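You operate a simulated robot arm through the tools that you are given. There is no shell and no other tool.

You are at the controls of a simulated robot arm. One attempt, no reset.

Task
Plug the test gauge into the green coupling, open that valve and set the air to 4 bar.
Fine: the stopper comes out first and goes into the back well of the tool stand; read the test gauge.

Only the result counts: the job must be done as asked and must still hold three seconds after the hand-in. Knocking over, shifting, dropping, spilling or breaking anything else fails it. A push-on lid holds only when it is set on centred and level and pressed home; a screw cap is set on level and turned clockwise until tight.

Robot
A 7-joint arm with a three-finger gripper, fixed in place. Base frame: the origin is on the floor under the middle of its stand, x ahead of it, y to its left, z up; the work surface is at about z = 0.85. Units: m, degrees, N and s.
It reaches about 1.342 m from its shoulder. Its first joint turns from -166.0 to 166.0 degrees. Payload 2.69 kg.
Tool frame: the origin (TCP) lies between the finger pads and is the grasp point; the fingertips stand 0.03 m ahead of it; z points along the fingers, y is the line along which they close. The gripper opens to 0.128 m; its body begins 0.117 m behind the TCP.
Orientation is that of the tool frame in the base frame, as [roll, pitch, yaw] about the fixed x, y, z axes, in that order (R = Rz(yaw) Ry(pitch) Rx(roll)). With the fingers straight down and closing along the base's y, the tool's x points along the base's -x, its y along +y and its z along -z.

Tools
- The arm moves only by the tool move_arm. Its argument "increments" is a list of rows, each an object of numbers (a shift or turn left out is 0, a gripper value left out holds the last): "rx", "ry", "rz": the turn, a rotation vector about the base's x, y, z in degrees; "x", "y", "z": the shift along the base's x, y, z in m; "gripper": the finger opening in m, from 0 to 0.128. In form: [{"rx": .., "ry": .., "rz": .., "x": .., "y": .., "z": .., "gripper": ..}, ...]. A call has 1 to 20 rows; each row shifts and turns the commanded pose from where the row before left it. A row lasts 0.2 s, in which the tool goes at most 0.05 m and 8.6 degrees; a call with a longer step from one row to the next is refused whole, and so is a gripper value outside its range. A pose out of reach is approached as far as the arm can. The call stops where the force on the tool passes 60 N (or 10 N more than at its start, if that is more) or the arm is blocked; 0.2 s more then pass. The fingers move at their own pace (about 0.127 m/s each) and stop on an object; they squeeze with about 32 N. The grip force told is the motor's: it shows also when the fingers shut on nothing. Time passes only in rows, and 0.2 s behind the last, so rows that do not move let the fingers close. It gives the time, the measured TCP pose, the force on the tool (base axes), the opening and the grip force at its end, in the units of the frame above (readings bear some noise), with the torque about the TCP (base axes, N m) and any sound that the robot's microphone picked up, and new pictures: "views" is both (left out), scene, wrist or none.
- Cameras (640 x 400 px; columns grow to the right, rows downward): "scene" is fixed at [0.22, -0.4977, 1.6752]; the picture's right is [0.66, -0.75, 0.00], its down [-0.41, -0.36, -0.84] and it looks along [0.63, 0.55, -0.55] (base axes); focal length 329 px, centre (320, 200). "wrist" rides on the gripper at [0.058, 0.054, -0.131] in the tool frame; the picture's right is [-0.68, 0.74, 0.00], its down [-0.62, -0.57, -0.55] and it looks along [-0.40, -0.37, 0.84] (tool axes); focal length 234 px, centre (320, 200). There is no depth. A picture from a camera that has moved, and an enlarged one, comes with that camera's place and axes in the base frame and with its lens.
- lift_body(by): moves the trunk up (or, below 0, down) by that many m; the arm rides with it, the base frame stays. It gives what a move gives, with no picture.
- enlarge(camera, box): a new picture of the part [left, top, right, bottom] of that camera's present view, enlarged. It takes no simulated time.
- job_done(): hands the job in; it is judged then, once.

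Places have to be worked out from the pictures, the camera data and where the tool is seen. Open the gripper and draw the arm clear of the work before you hand the job in, unless the task says otherwise.

The tools are called after "Request:" as name(argument=value, ...) on one line, values as JSON. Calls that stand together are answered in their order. move_arm: Moves the arm, as the interface text tells. Its arguments: {"type":"object","properties":{"increments":{"type":"array","items":{"type":"object","properties":{"rx":{"type":"number"},"ry":{"type":"number"},"rz":{"type":"number"},"x":{"type":"number"},"y":{"type":"number"},"z":{"type":"number"},"gripper":{"type":"number"}}}},"views":{"type":"string","enum":["both","scene","wrist","none"]}},"required":["increments"]} The other tools are called the same way: lift_body (by) moves the trunk up or down; enlarge (camera, box) takes an enlarged picture of a part of a camera's view; job_done () hands the job in.

At the start:

```text
clock: 0.0
tcp_pos: [0.5486, 0.4067, 1.4377]
tool_rot: [179.9, 0.1, -179.9]
ft_force: [0.8, -0.3, -0.1]
wrist_torque: [0.03, -0.01, 0.05]
width: 0.128
grasp_force: 0.2
trunk travel left (down, up): [-0.2, 0.15]
```

scene: 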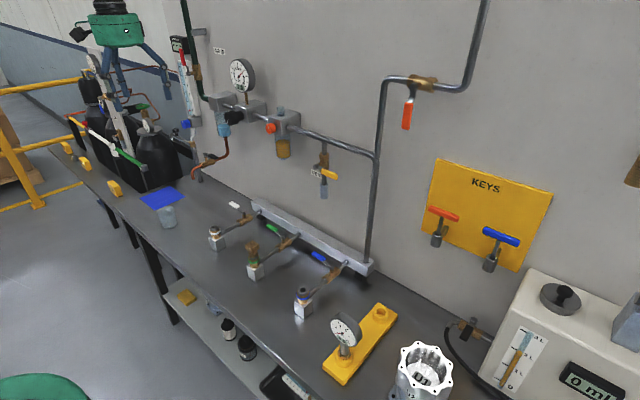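
wrist: 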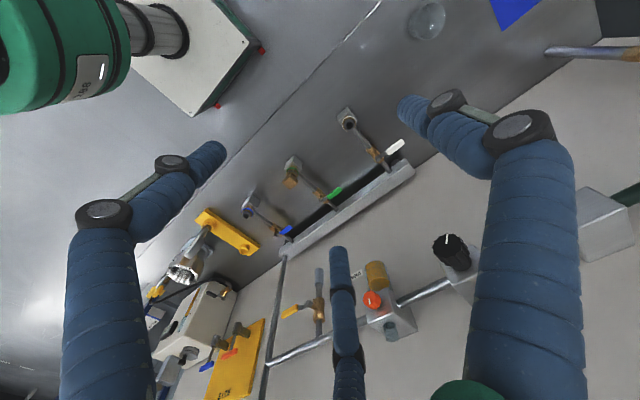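

I'll begin by looking closely at the scene: the manifold with three couplings, the gauge in its yellow stand, and the regulator.

Request:
enlarge(camera="scene", box=[190, 190, 350, 330])

Request:
enlarge(camera="scene", box=[290, 290, 470, 400])

Request:
enlarge(camera="scene", box=[160, 30, 380, 210])

Request:
enlarge(camera="scene", box=[370, 60, 640, 300])

Request:
enlarge(camera="wrist", box=[140, 90, 440, 400])

```text
2.86 times, centred on (270, 260) of scene
camera zoom: at [0.22, -0.4977, 1.6752], right [0.66, -0.75, 0.0], down [-0.41, -0.36, -0.84], along [0.63, 0.55, -0.55], focal length 939 px, centre (463, 29)
```

zoom: 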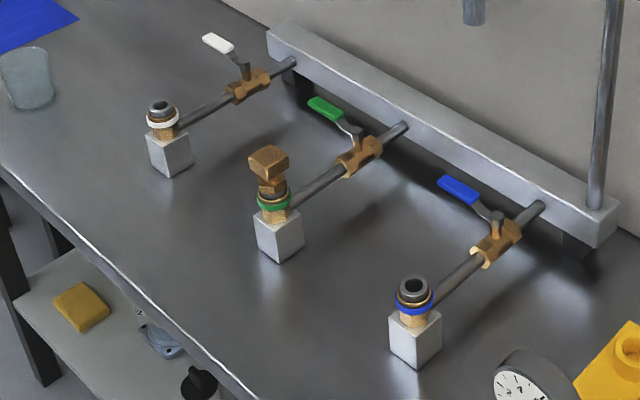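

```text
3.56 times, centred on (380, 345) of scene
camera zoom: at [0.22, -0.4977, 1.6752], right [0.66, -0.75, 0.0], down [-0.41, -0.36, -0.84], along [0.63, 0.55, -0.55], focal length 1169 px, centre (107, -316)
```

zoom: 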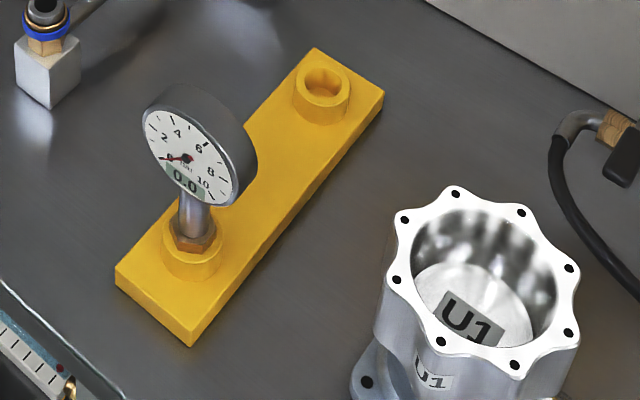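

```text
2.22 times, centred on (270, 120) of scene
camera zoom: at [0.22, -0.4977, 1.6752], right [0.66, -0.75, 0.0], down [-0.41, -0.36, -0.84], along [0.63, 0.55, -0.55], focal length 730 px, centre (431, 378)
```

zoom: 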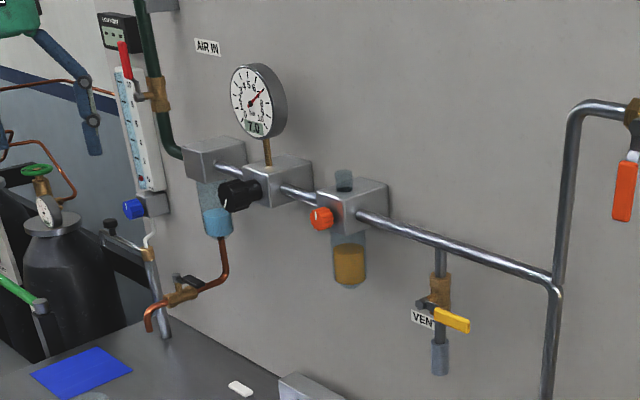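

```text
1.67 times, centred on (505, 180) of scene
camera zoom: at [0.22, -0.4977, 1.6752], right [0.66, -0.75, 0.0], down [-0.41, -0.36, -0.84], along [0.63, 0.55, -0.55], focal length 548 px, centre (12, 233)
```

zoom: 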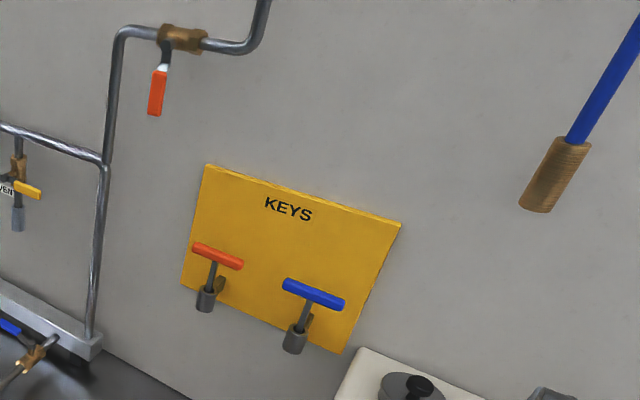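

```text
1.29 times, centred on (290, 245) of wrist
camera zoom: at [0.4899, 0.4613, 1.568], right [0.68, 0.74, 0.0], down [0.62, -0.57, 0.55], along [0.4, -0.37, -0.84], focal length 302 px, centre (359, 142)
```

zoom: 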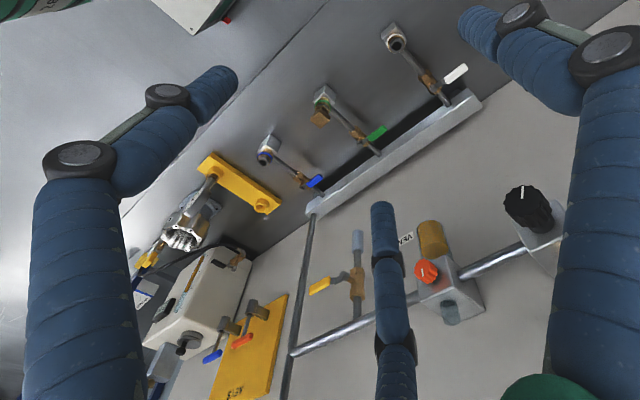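

The gripper itself shows at the upper left of the scene; I'll enlarge it together with the gauge, regulator and plug so I can measure them.

Request:
enlarge(camera="scene", box=[60, 0, 200, 110])

Request:
enlarge(camera="scene", box=[190, 50, 310, 130])

Request:
enlarge(camera="scene", box=[235, 205, 315, 285])

Request:
enlarge(camera="scene", box=[315, 300, 415, 390])

```text
3.64 times, centred on (130, 55) of scene
camera zoom: at [0.22, -0.4977, 1.6752], right [0.66, -0.75, 0.0], down [-0.41, -0.36, -0.84], along [0.63, 0.55, -0.55], focal length 1195 px, centre (1011, 727)
```

zoom: 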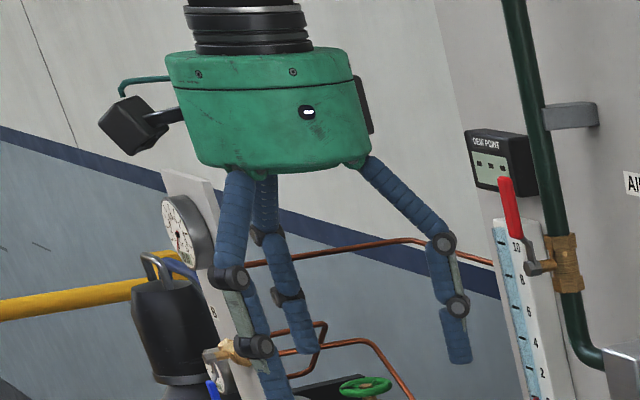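

```text
5.00 times, centred on (250, 90) of scene
camera zoom: at [0.22, -0.4977, 1.6752], right [0.66, -0.75, 0.0], down [-0.41, -0.36, -0.84], along [0.63, 0.55, -0.55], focal length 1644 px, centre (670, 750)
```

zoom: 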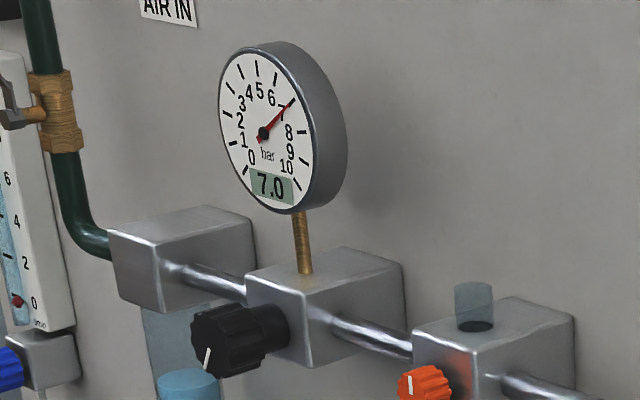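

```text
5.00 times, centred on (275, 245) of scene
camera zoom: at [0.22, -0.4977, 1.6752], right [0.66, -0.75, 0.0], down [-0.41, -0.36, -0.84], along [0.63, 0.55, -0.55], focal length 1644 px, centre (545, -25)
```

zoom: 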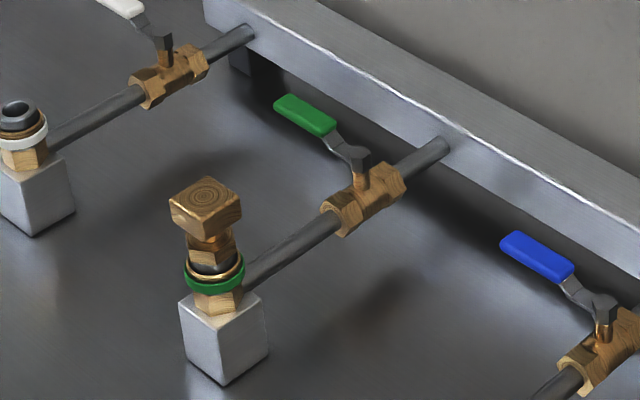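

```text
4.44 times, centred on (365, 345) of scene
camera zoom: at [0.22, -0.4977, 1.6752], right [0.66, -0.75, 0.0], down [-0.41, -0.36, -0.84], along [0.63, 0.55, -0.55], focal length 1461 px, centre (120, -444)
```

zoom: 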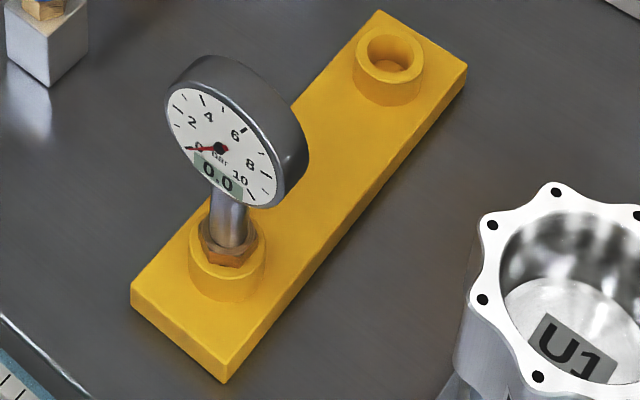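

The fingers look like a three-jaw arrangement (one on +y, two toward −y). I'll close the gripper in free air here to see how the fingers converge.

Request:
move_arm(increments=[{"gripper": 0.03}, {"gripper": 0.03}, {"gripper": 0.03}, {"gripper": 0.03}], views="both")

Request:
enlarge(camera="scene", box=[60, 0, 200, 110])

```text
clock: 1.0
tcp_pos: [0.5473, 0.4065, 1.4375]
tool_rot: [180.0, -0.1, -180.0]
ft_force: [0.6, 0.7, -0.4]
wrist_torque: [0.01, -0.03, 0.04]
width: 0.0298
grasp_force: 0.1
trunk travel left (down, up): [-0.2, 0.15]
camera wrist: at [0.49, 0.4613, 1.568], right [0.68, 0.74, 0.0], down [0.62, -0.57, 0.55], along [0.4, -0.37, -0.84], focal length 234 px, centre (320, 200)
```

scene: 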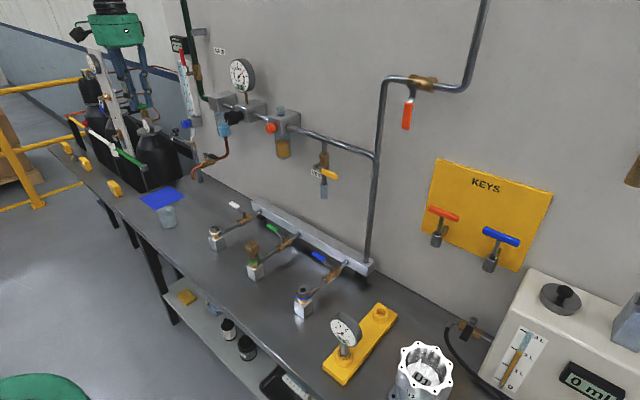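
wrist: 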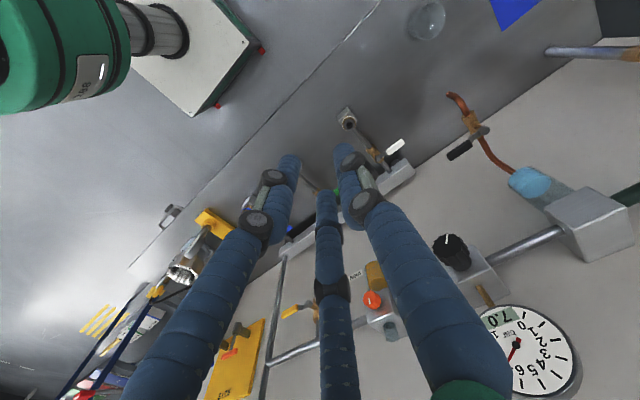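

```text
3.64 times, centred on (130, 55) of scene
camera zoom: at [0.22, -0.4977, 1.6752], right [0.66, -0.75, 0.0], down [-0.41, -0.36, -0.84], along [0.63, 0.55, -0.55], focal length 1195 px, centre (1011, 727)
```

zoom: 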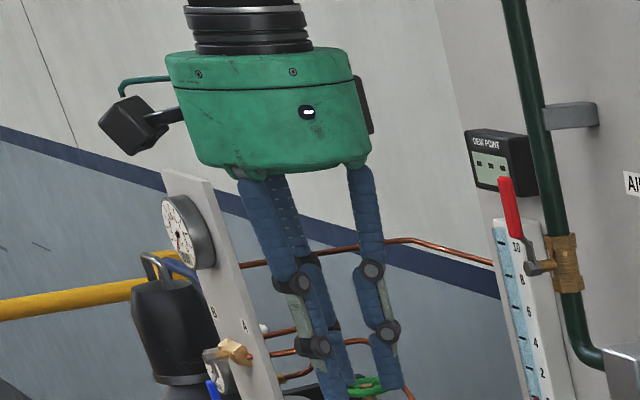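

The fingers close radially like a three-jaw chuck, so top-down and coaxial grips will centre. I estimate the green coupling axis at about (0.675, 0.186) with the stopper top near z 0.99, and I'm moving above it to look closer.

Request:
move_arm(increments=[{"x": 0.016, "y": -0.0275, "z": -0.0297, "gripper": 0.09}, {"x": 0.016, "y": -0.0275, "z": -0.0297}, {"x": 0.016, "y": -0.0275, "z": -0.0297}, {"x": 0.016, "y": -0.0275, "z": -0.0297}, {"x": 0.016, "y": -0.0275, "z": -0.0297}, {"x": 0.016, "y": -0.0275, "z": -0.0297}, {"x": 0.016, "y": -0.0275, "z": -0.0297}, {"x": 0.016, "y": -0.0275, "z": -0.0297}], views="both")

Request:
enlarge(camera="wrist", box=[220, 60, 460, 210])

Request:
enlarge(camera="scene", box=[220, 190, 320, 290])

```text
clock: 2.8
tcp_pos: [0.6751, 0.1876, 1.1991]
tool_rot: [180.0, -0.1, -180.0]
ft_force: [0.3, -0.2, 0.4]
wrist_torque: [0.02, -0.01, -0.01]
width: 0.0901
grasp_force: 0.1
trunk travel left (down, up): [-0.2, 0.15]
camera wrist: at [0.618, 0.2421, 1.329], right [0.68, 0.74, 0.0], down [0.62, -0.57, 0.55], along [0.4, -0.37, -0.84], focal length 234 px, centre (320, 200)
```

scene: 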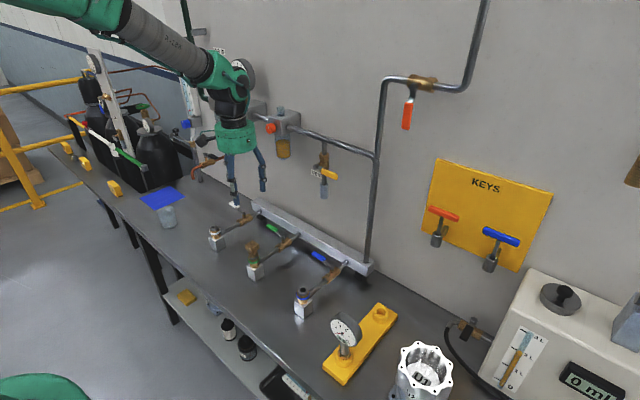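
wrist: 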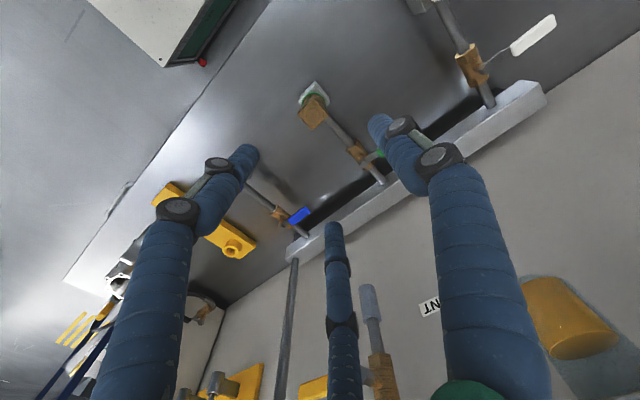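

```text
2.67 times, centred on (340, 135) of wrist
camera zoom: at [0.618, 0.2421, 1.329], right [0.68, 0.74, 0.0], down [0.62, -0.57, 0.55], along [0.4, -0.37, -0.84], focal length 624 px, centre (267, 373)
```

zoom: 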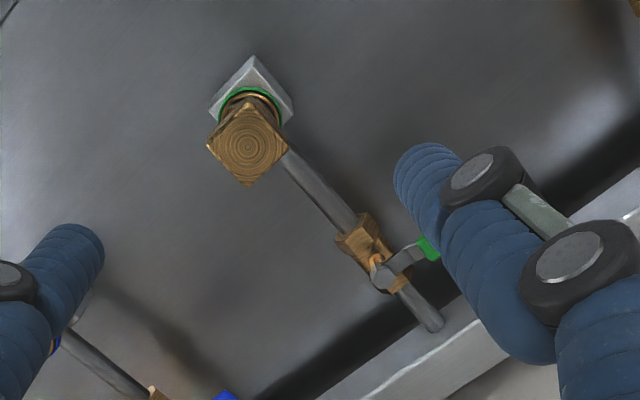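

```text
4.00 times, centred on (270, 240) of scene
camera zoom: at [0.22, -0.4977, 1.6752], right [0.66, -0.75, 0.0], down [-0.41, -0.36, -0.84], along [0.63, 0.55, -0.55], focal length 1315 px, centre (520, 40)
```

zoom: 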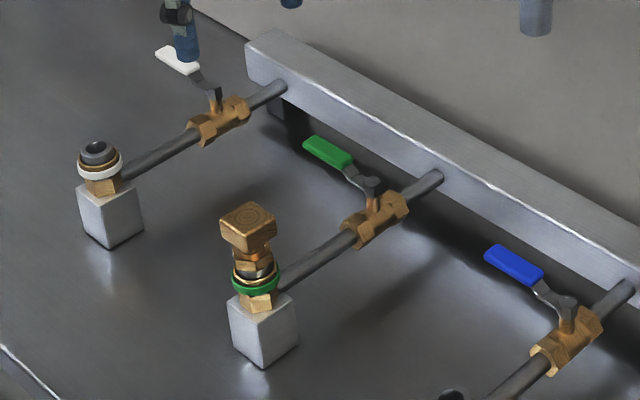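

The stopper head is about 30 mm square, aligned with the base axes, centred near (0.669, 0.182) with its top at z≈0.994. I'm descending to just above it and will recheck alignment with the wrist camera.

Request:
move_arm(increments=[{"x": -0.0015, "y": -0.002, "z": -0.035}, {"x": -0.0015, "y": -0.002, "z": -0.035}, {"x": -0.0015, "y": -0.002, "z": -0.035}, {"x": -0.0015, "y": -0.002, "z": -0.035}, {}], views="both")

Request:
enlarge(camera="wrist", box=[220, 80, 420, 240])

Request:
enlarge(camera="scene", box=[220, 180, 320, 290])

```text
clock: 4.0
tcp_pos: [0.6715, 0.1796, 1.058]
tool_rot: [-180.0, 0.0, -179.9]
ft_force: [-0.4, 0.3, -1.1]
wrist_torque: [0.0, 0.03, -0.02]
width: 0.09
grasp_force: 0.0
trunk travel left (down, up): [-0.2, 0.15]
camera wrist: at [0.6134, 0.2335, 1.1887], right [0.68, 0.74, 0.0], down [0.62, -0.57, 0.55], along [0.4, -0.37, -0.84], focal length 234 px, centre (320, 200)
```

scene: 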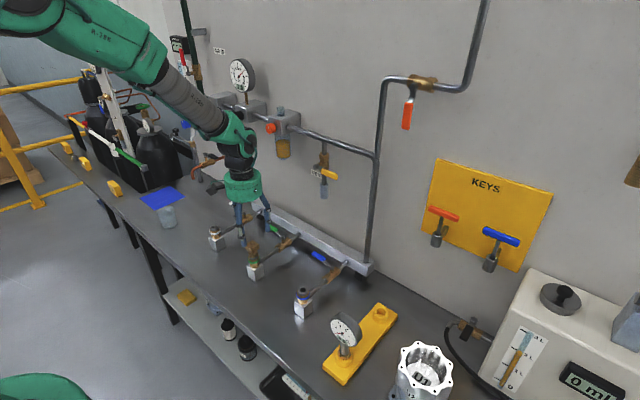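
wrist: 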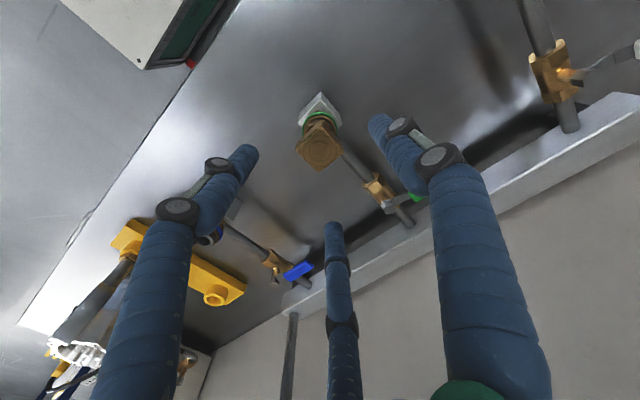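

```text
2.50 times, centred on (320, 160) of wrist
camera zoom: at [0.6134, 0.2335, 1.1887], right [0.68, 0.74, 0.0], down [0.62, -0.57, 0.55], along [0.4, -0.37, -0.84], focal length 585 px, centre (320, 300)
```

zoom: 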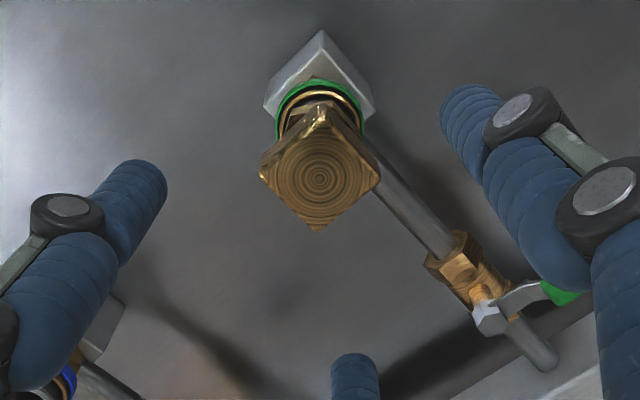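

```text
3.64 times, centred on (270, 235) of scene
camera zoom: at [0.22, -0.4977, 1.6752], right [0.66, -0.75, 0.0], down [-0.41, -0.36, -0.84], along [0.63, 0.55, -0.55], focal length 1195 px, centre (502, 73)
```

zoom: 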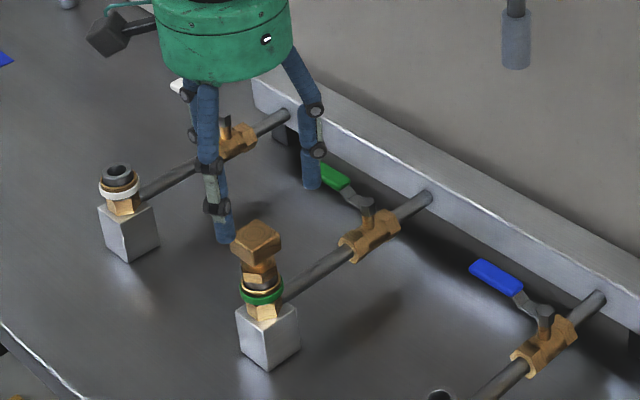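

The head is centred at about (0.669, 0.182), nearly under the TCP. I'm lowering so the pads straddle the head, then checking before closing.

Request:
move_arm(increments=[{"x": -0.001, "z": -0.03}, {"x": -0.001, "z": -0.03}, {"z": -0.014}, {}], views="both")

Request:
enlarge(camera="wrist", box=[220, 80, 420, 240])

Request:
enlarge(camera="scene", box=[220, 180, 320, 290])

```text
clock: 5.0
tcp_pos: [0.6692, 0.1792, 0.9842]
tool_rot: [-180.0, 0.0, -179.9]
ft_force: [0.1, 0.7, 0.3]
wrist_torque: [0.04, 0.02, 0.02]
width: 0.0899
grasp_force: 0.1
trunk travel left (down, up): [-0.2, 0.15]
camera wrist: at [0.61, 0.2337, 1.1156], right [0.68, 0.74, 0.0], down [0.62, -0.57, 0.55], along [0.4, -0.37, -0.84], focal length 234 px, centre (320, 200)
```

scene: 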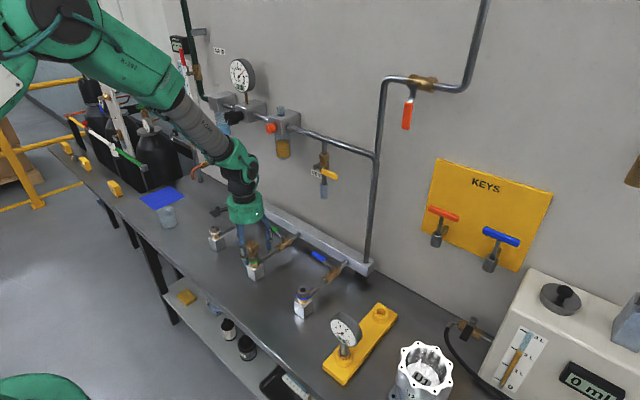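
wrist: 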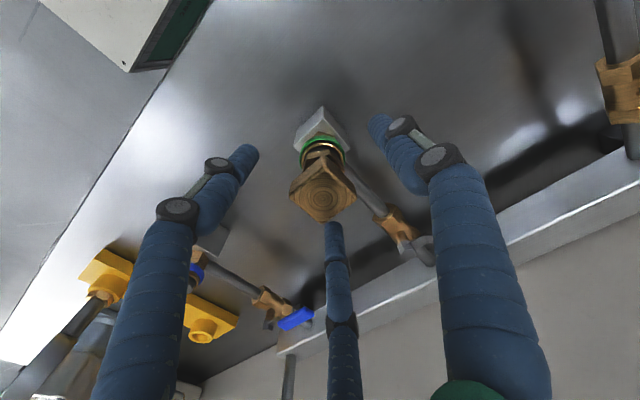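

```text
2.50 times, centred on (320, 160) of wrist
camera zoom: at [0.61, 0.2337, 1.1156], right [0.68, 0.74, 0.0], down [0.62, -0.57, 0.55], along [0.4, -0.37, -0.84], focal length 585 px, centre (320, 300)
```

zoom: 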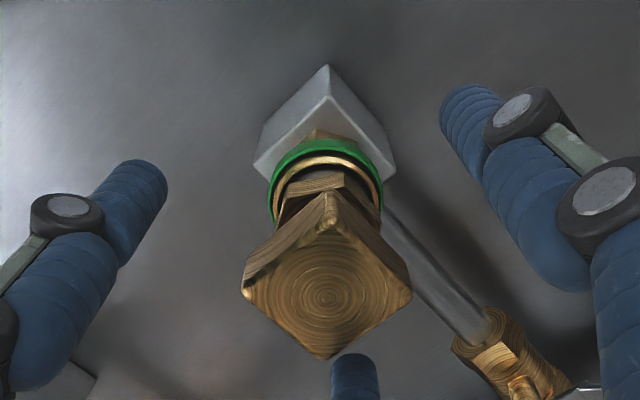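

```text
3.64 times, centred on (270, 235) of scene
camera zoom: at [0.22, -0.4977, 1.6752], right [0.66, -0.75, 0.0], down [-0.41, -0.36, -0.84], along [0.63, 0.55, -0.55], focal length 1195 px, centre (502, 73)
```

zoom: 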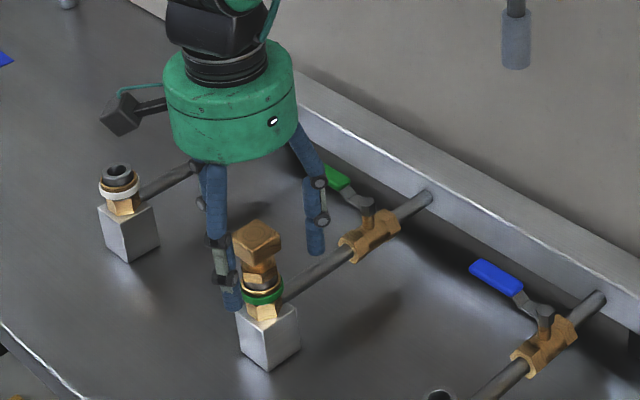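

Alignment is good: the head is centred between the fingers with its top about 8 mm above TCP level. Closing on the stopper now.

Request:
move_arm(increments=[{"gripper": 0.02}, {"gripper": 0.02}, {"gripper": 0.02}, {"gripper": 0.02}, {"gripper": 0.02}], views="both")

Request:
enlarge(camera="wrist", box=[220, 80, 420, 240])

Request:
enlarge(camera="scene", box=[220, 180, 320, 290])

```text
clock: 6.2
tcp_pos: [0.6669, 0.18, 0.9848]
tool_rot: [180.0, -0.1, 180.0]
ft_force: [1.5, -0.2, 1.6]
wrist_torque: [0.05, -0.03, 0.0]
width: 0.0385
grasp_force: 14.2
trunk travel left (down, up): [-0.2, 0.15]
camera wrist: at [0.61, 0.2337, 1.1158], right [0.68, 0.74, 0.0], down [0.62, -0.57, 0.55], along [0.4, -0.37, -0.84], focal length 234 px, centre (320, 200)
```

scene: 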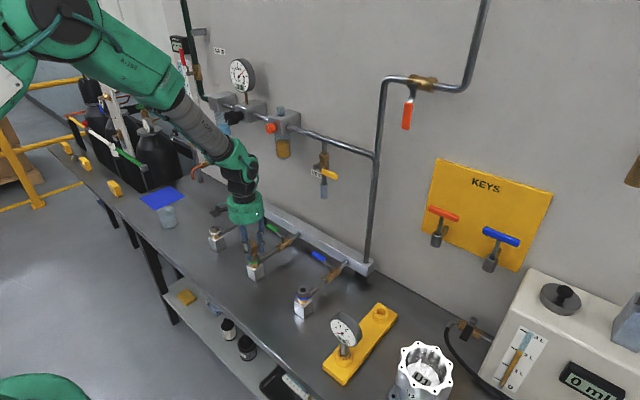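
wrist: 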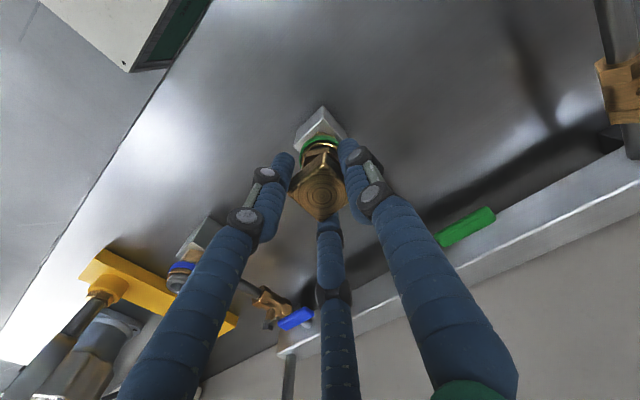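

```text
2.50 times, centred on (320, 160) of wrist
camera zoom: at [0.61, 0.2337, 1.1158], right [0.68, 0.74, 0.0], down [0.62, -0.57, 0.55], along [0.4, -0.37, -0.84], focal length 585 px, centre (320, 300)
```

zoom: 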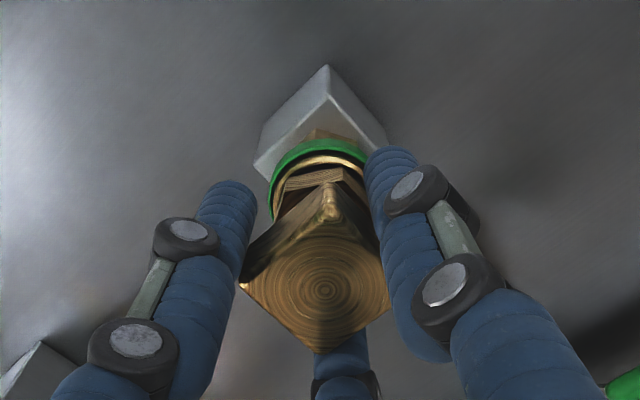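

```text
3.64 times, centred on (270, 235) of scene
camera zoom: at [0.22, -0.4977, 1.6752], right [0.66, -0.75, 0.0], down [-0.41, -0.36, -0.84], along [0.63, 0.55, -0.55], focal length 1195 px, centre (502, 73)
```

zoom: 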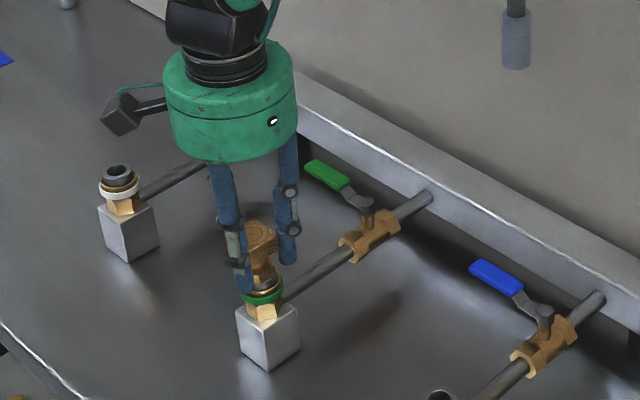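

The fingers stopped on the head at 38.5 mm opening. I'm letting the grip settle at full squeeze and then pulling straight up slowly.

Request:
move_arm(increments=[{"gripper": 0.0}, {"gripper": 0.0}, {"gripper": 0.0}, {"z": 0.004}, {"z": 0.004}, {"z": 0.004}], views="both")

Request:
enlarge(camera="scene", box=[220, 180, 320, 290])

Request:
enlarge(camera="wrist", box=[220, 80, 420, 240])

```text
clock: 7.6
tcp_pos: [0.6682, 0.1781, 0.9979]
tool_rot: [-179.9, 0.0, -180.0]
ft_force: [-0.4, 0.7, -1.5]
wrist_torque: [0.02, 0.04, 0.02]
width: 0.0381
grasp_force: 31.7
trunk travel left (down, up): [-0.2, 0.15]
camera wrist: at [0.6096, 0.2334, 1.1282], right [0.68, 0.74, 0.0], down [0.62, -0.57, 0.55], along [0.4, -0.37, -0.84], focal length 234 px, centre (320, 200)
```

scene: 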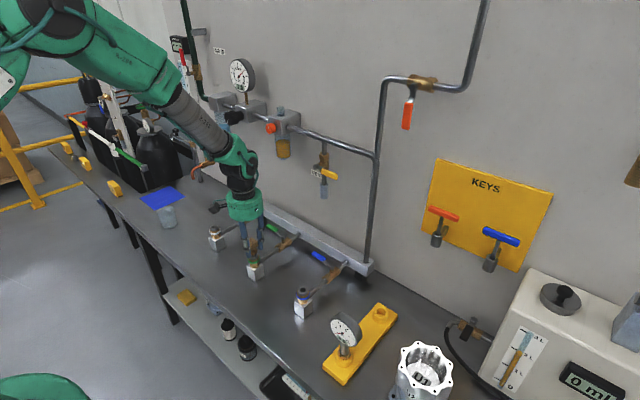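
wrist: 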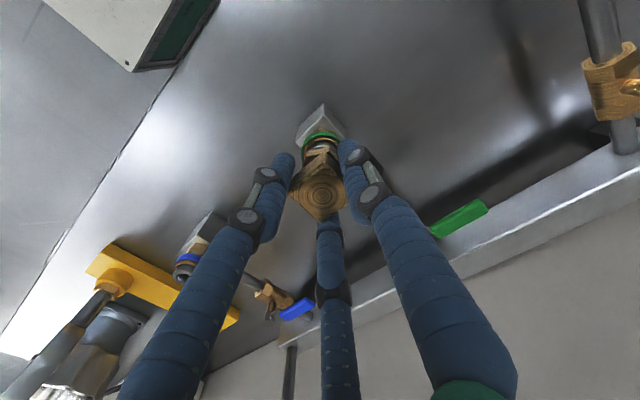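

```text
3.64 times, centred on (270, 235) of scene
camera zoom: at [0.22, -0.4977, 1.6752], right [0.66, -0.75, 0.0], down [-0.41, -0.36, -0.84], along [0.63, 0.55, -0.55], focal length 1195 px, centre (502, 73)
```

zoom: 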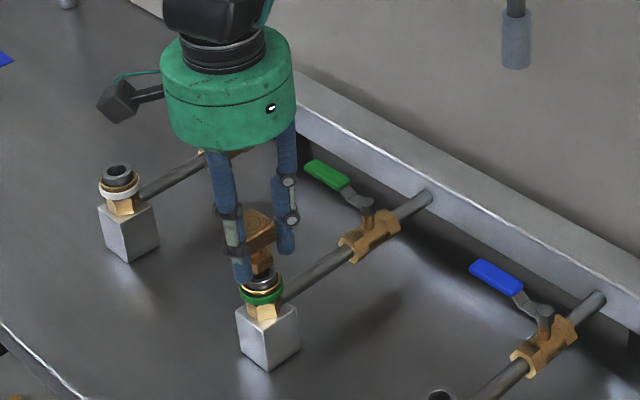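

```text
2.50 times, centred on (320, 160) of wrist
camera zoom: at [0.6096, 0.2334, 1.1282], right [0.68, 0.74, 0.0], down [0.62, -0.57, 0.55], along [0.4, -0.37, -0.84], focal length 585 px, centre (320, 300)
```

zoom: 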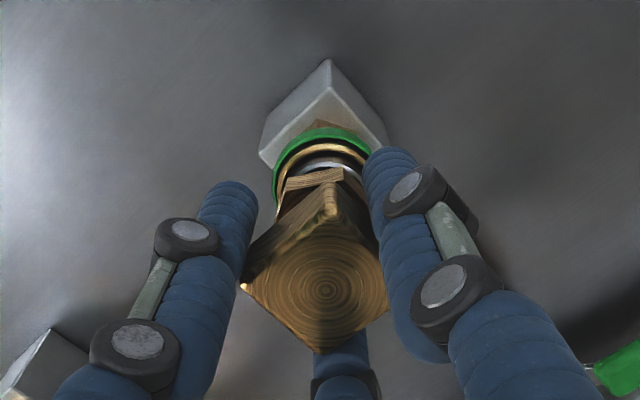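

The stopper is lifting freely with the gripper (a bright shank now shows above the collar). I'll continue straight up until it is clear.

Request:
move_arm(increments=[{"z": 0.008}, {"z": 0.01}, {"z": 0.012}, {"z": 0.02}, {"z": 0.03}, {"z": 0.04}, {"z": 0.04}, {}], views="both")

Request:
enlarge(camera="scene", box=[220, 150, 320, 290])

Request:
enlarge(camera="wrist", box=[220, 80, 420, 240])

```text
clock: 9.4
tcp_pos: [0.6683, 0.1792, 1.1594]
tool_rot: [-179.9, 0.0, -179.9]
ft_force: [-0.2, 0.1, -0.2]
wrist_torque: [0.02, -0.02, 0.0]
width: 0.0384
grasp_force: 32.3
trunk travel left (down, up): [-0.2, 0.15]
camera wrist: at [0.611, 0.2333, 1.2882], right [0.68, 0.74, 0.0], down [0.62, -0.57, 0.55], along [0.4, -0.37, -0.84], focal length 234 px, centre (320, 200)
```

scene: 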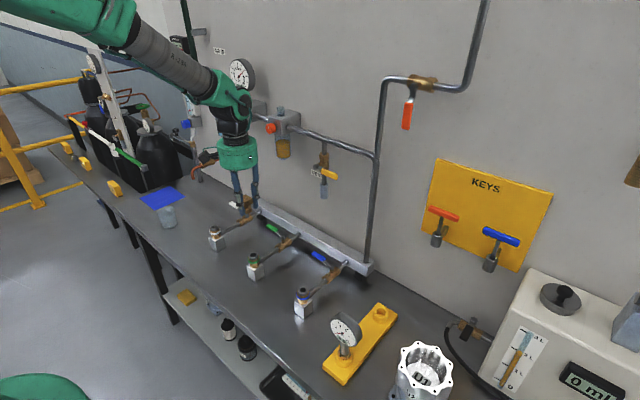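
wrist: 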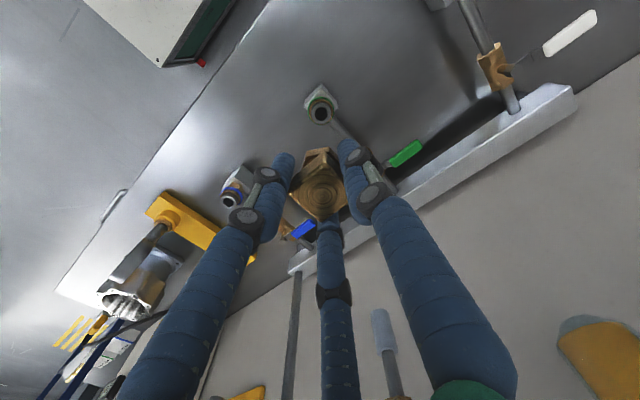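

```text
2.86 times, centred on (270, 220) of scene
camera zoom: at [0.22, -0.4977, 1.6752], right [0.66, -0.75, 0.0], down [-0.41, -0.36, -0.84], along [0.63, 0.55, -0.55], focal length 939 px, centre (463, 143)
```

zoom: 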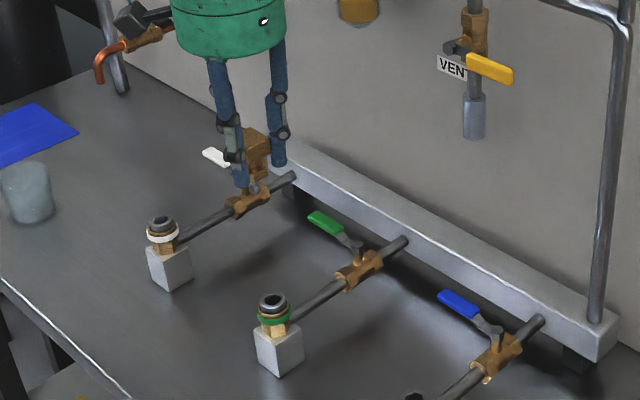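

```text
2.50 times, centred on (320, 160) of wrist
camera zoom: at [0.611, 0.2333, 1.2882], right [0.68, 0.74, 0.0], down [0.62, -0.57, 0.55], along [0.4, -0.37, -0.84], focal length 585 px, centre (320, 300)
```

zoom: 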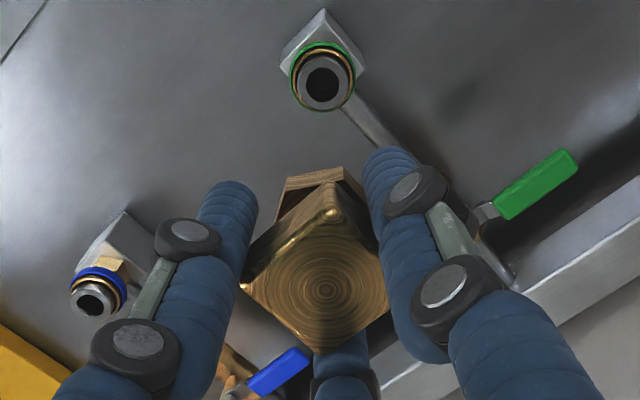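

The stopper is out cleanly; coupling mouth measures (0.669, 0.1815, z 0.947). I'm now carrying the stopper at height toward the tool stand, keeping away from the wall fittings.

Request:
move_arm(increments=[{"y": -0.03, "z": 0.005}, {"y": -0.045}, {"y": -0.045}, {"y": -0.045}, {"y": -0.045}, {"y": -0.045}, {"y": -0.045}, {"y": -0.045, "x": 0.01}, {"y": -0.04, "x": 0.02}, {"y": -0.02, "x": 0.03}, {}], views="both")

Request:
enlarge(camera="wrist", box=[200, 60, 440, 240])

Request:
enlarge(camera="scene", box=[310, 200, 450, 400])

```text
clock: 11.8
tcp_pos: [0.7278, -0.228, 1.1617]
tool_rot: [179.9, 0.0, 179.9]
ft_force: [0.4, -0.6, -2.0]
wrist_torque: [0.01, 0.09, 0.01]
width: 0.038
grasp_force: 32.1
trunk travel left (down, up): [-0.2, 0.15]
camera wrist: at [0.6704, -0.1737, 1.2931], right [0.68, 0.74, 0.0], down [0.62, -0.57, 0.55], along [0.4, -0.37, -0.84], focal length 234 px, centre (320, 200)
```

scene: 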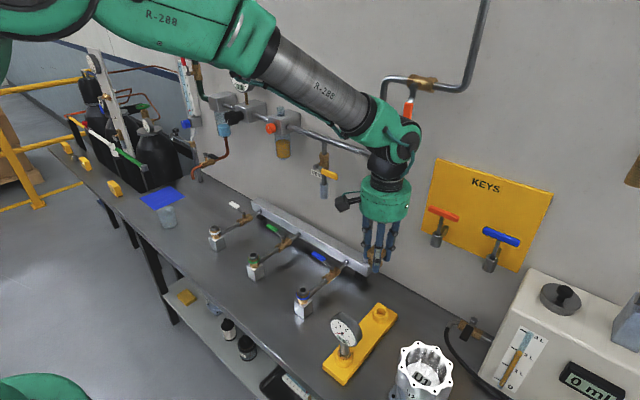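
wrist: 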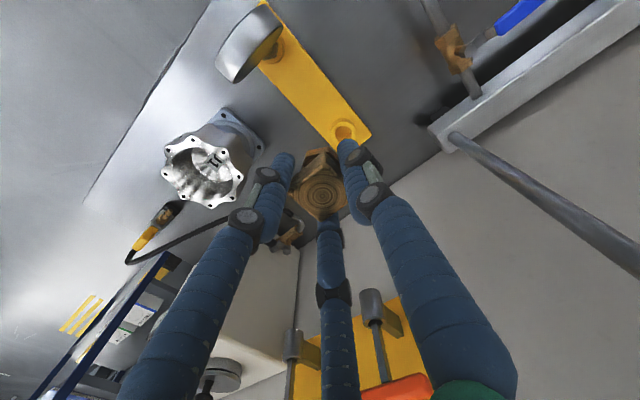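

```text
2.22 times, centred on (320, 150) of wrist
camera zoom: at [0.6704, -0.1737, 1.2931], right [0.68, 0.74, 0.0], down [0.62, -0.57, 0.55], along [0.4, -0.37, -0.84], focal length 520 px, centre (320, 311)
```

zoom: 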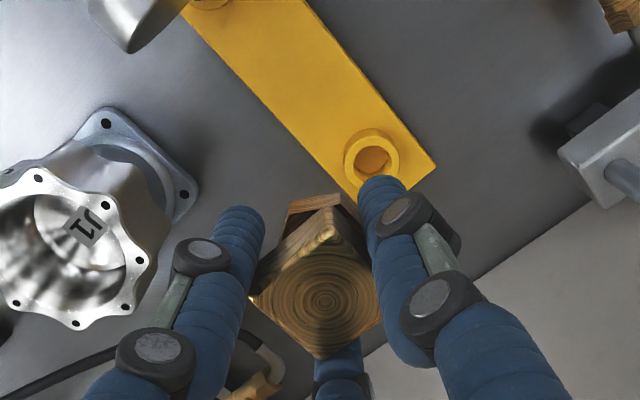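

```text
2.00 times, centred on (380, 300) of scene
camera zoom: at [0.22, -0.4977, 1.6752], right [0.66, -0.75, 0.0], down [-0.41, -0.36, -0.84], along [0.63, 0.55, -0.55], focal length 657 px, centre (200, 0)
```

zoom: 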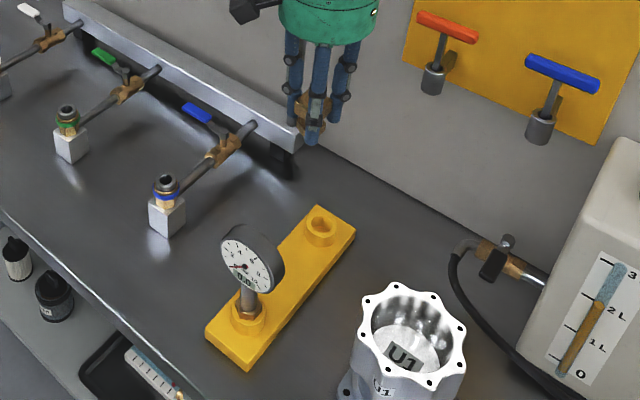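

The back well shows at roughly (0.786, −0.225), top z≈0.896. I'm moving over it and lowering to about 3–4 cm above for a fresh look.

Request:
move_arm(increments=[{"x": 0.0285}, {"x": 0.0285}, {"z": -0.04}, {"z": -0.04}, {"z": -0.04}, {"z": -0.03}, {}], views="both")

Request:
enlarge(camera="wrist", box=[220, 60, 420, 230])

Request:
enlarge(camera="scene", box=[320, 240, 430, 350])

```text
clock: 13.4
tcp_pos: [0.7837, -0.2246, 1.0112]
tool_rot: [-179.9, 0.0, 180.0]
ft_force: [0.7, 0.0, -2.4]
wrist_torque: [0.02, 0.01, 0.03]
width: 0.0376
grasp_force: 31.8
trunk travel left (down, up): [-0.2, 0.15]
camera wrist: at [0.7259, -0.1704, 1.1424], right [0.68, 0.74, 0.0], down [0.62, -0.57, 0.55], along [0.4, -0.37, -0.84], focal length 234 px, centre (320, 200)
```

scene: 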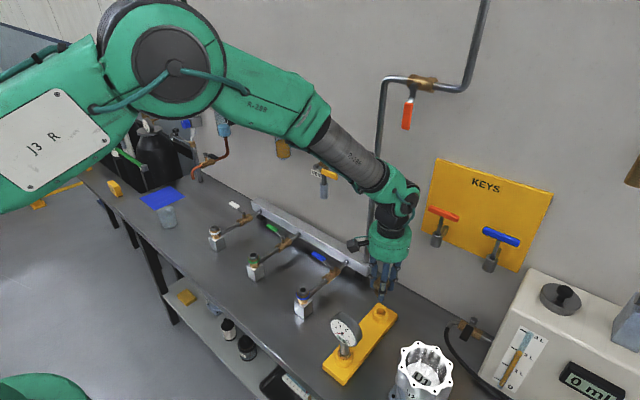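
wrist: 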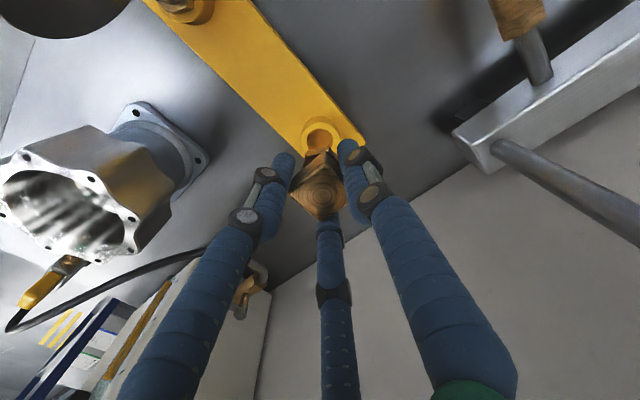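

```text
2.35 times, centred on (320, 145) of wrist
camera zoom: at [0.7259, -0.1704, 1.1424], right [0.68, 0.74, 0.0], down [0.62, -0.57, 0.55], along [0.4, -0.37, -0.84], focal length 551 px, centre (320, 329)
```

zoom: 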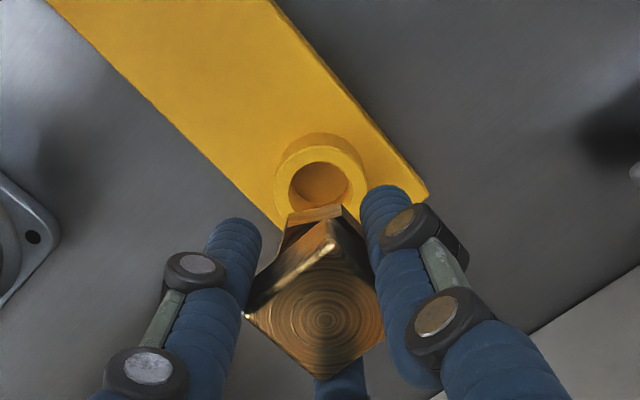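

```text
3.64 times, centred on (375, 295) of scene
camera zoom: at [0.22, -0.4977, 1.6752], right [0.66, -0.75, 0.0], down [-0.41, -0.36, -0.84], along [0.63, 0.55, -0.55], focal length 1195 px, centre (120, -146)
```

zoom: 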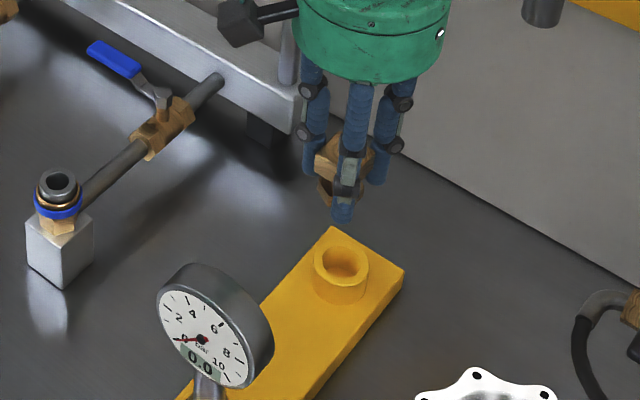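

The well mouth centre is about 2–3 mm further in x and 5 mm further in −y than the stopper axis. I'm correcting that and lowering part way to verify.

Request:
move_arm(increments=[{"x": 0.0024, "y": -0.0046}, {}, {"z": -0.015}, {"z": -0.01}, {}], views="both")

Request:
enlarge(camera="wrist", box=[260, 90, 380, 230])

Request:
enlarge(camera="scene", box=[345, 260, 415, 330])

```text
clock: 14.6
tcp_pos: [0.787, -0.2298, 0.9869]
tool_rot: [-180.0, 0.0, 180.0]
ft_force: [0.4, 0.0, -0.4]
wrist_torque: [0.01, -0.02, 0.0]
width: 0.0382
grasp_force: 32.1
trunk travel left (down, up): [-0.2, 0.15]
camera wrist: at [0.7284, -0.1757, 1.1183], right [0.68, 0.74, 0.0], down [0.62, -0.57, 0.55], along [0.4, -0.37, -0.84], focal length 234 px, centre (320, 200)
```

scene: 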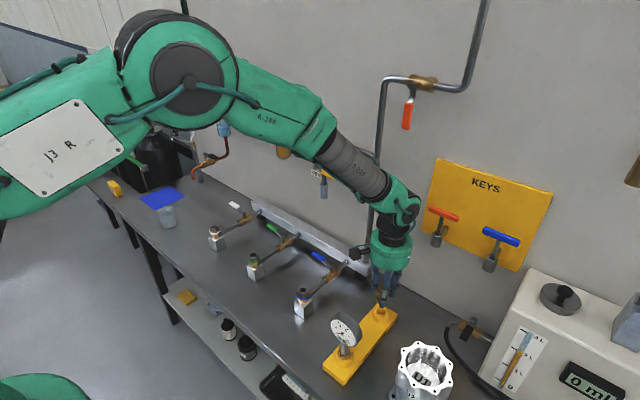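
wrist: 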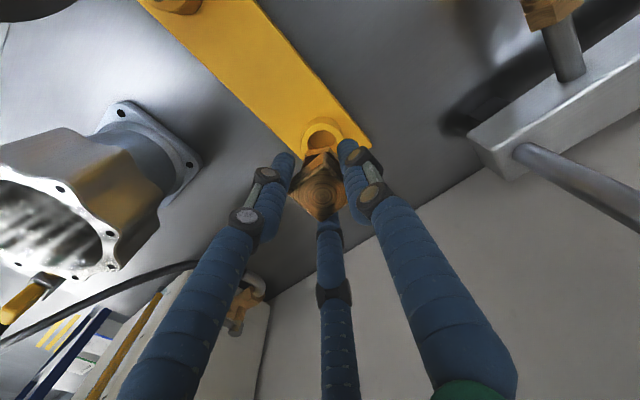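

```text
2.86 times, centred on (320, 160) of wrist
camera zoom: at [0.7284, -0.1757, 1.1183], right [0.68, 0.74, 0.0], down [0.62, -0.57, 0.55], along [0.4, -0.37, -0.84], focal length 669 px, centre (320, 314)
```

zoom: 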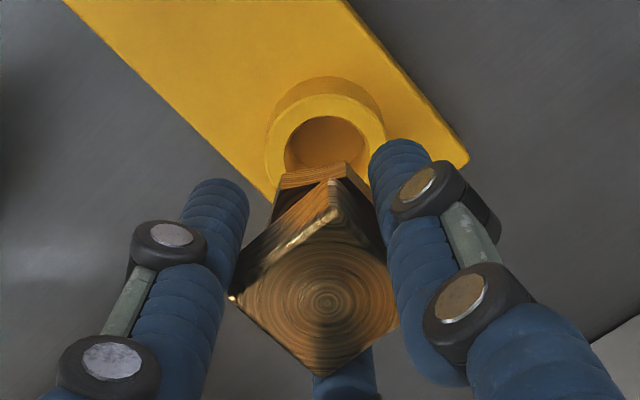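

```text
5.71 times, centred on (380, 295) of scene
camera zoom: at [0.22, -0.4977, 1.6752], right [0.66, -0.75, 0.0], down [-0.41, -0.36, -0.84], along [0.63, 0.55, -0.55], focal length 1878 px, centre (-23, -343)
```

zoom: 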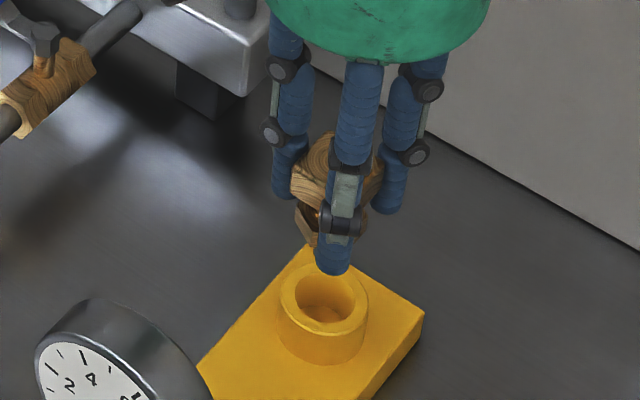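

The wrist view suggests a small remaining offset toward +x/−y; I'll zoom tighter in both cameras to verify before inserting.

Request:
enlarge(camera="scene", box=[360, 265, 400, 310])

Request:
enlarge(camera="wrist", box=[280, 110, 370, 230])

```text
8.89 times, centred on (380, 288) of scene
camera zoom: at [0.22, -0.4977, 1.6752], right [0.66, -0.75, 0.0], down [-0.41, -0.36, -0.84], along [0.63, 0.55, -0.55], focal length 2922 px, centre (-213, -578)
```

zoom: 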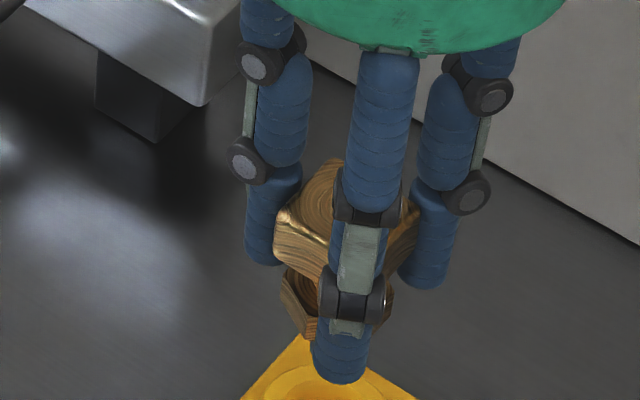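

```text
3.33 times, centred on (325, 170) of wrist
camera zoom: at [0.7284, -0.1757, 1.1183], right [0.68, 0.74, 0.0], down [0.62, -0.57, 0.55], along [0.4, -0.37, -0.84], focal length 781 px, centre (303, 300)
```

zoom: 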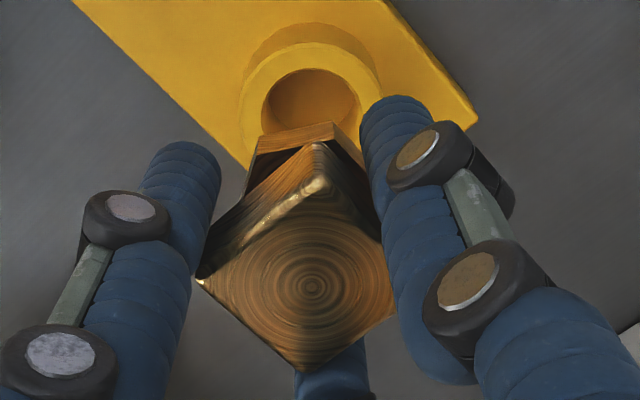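

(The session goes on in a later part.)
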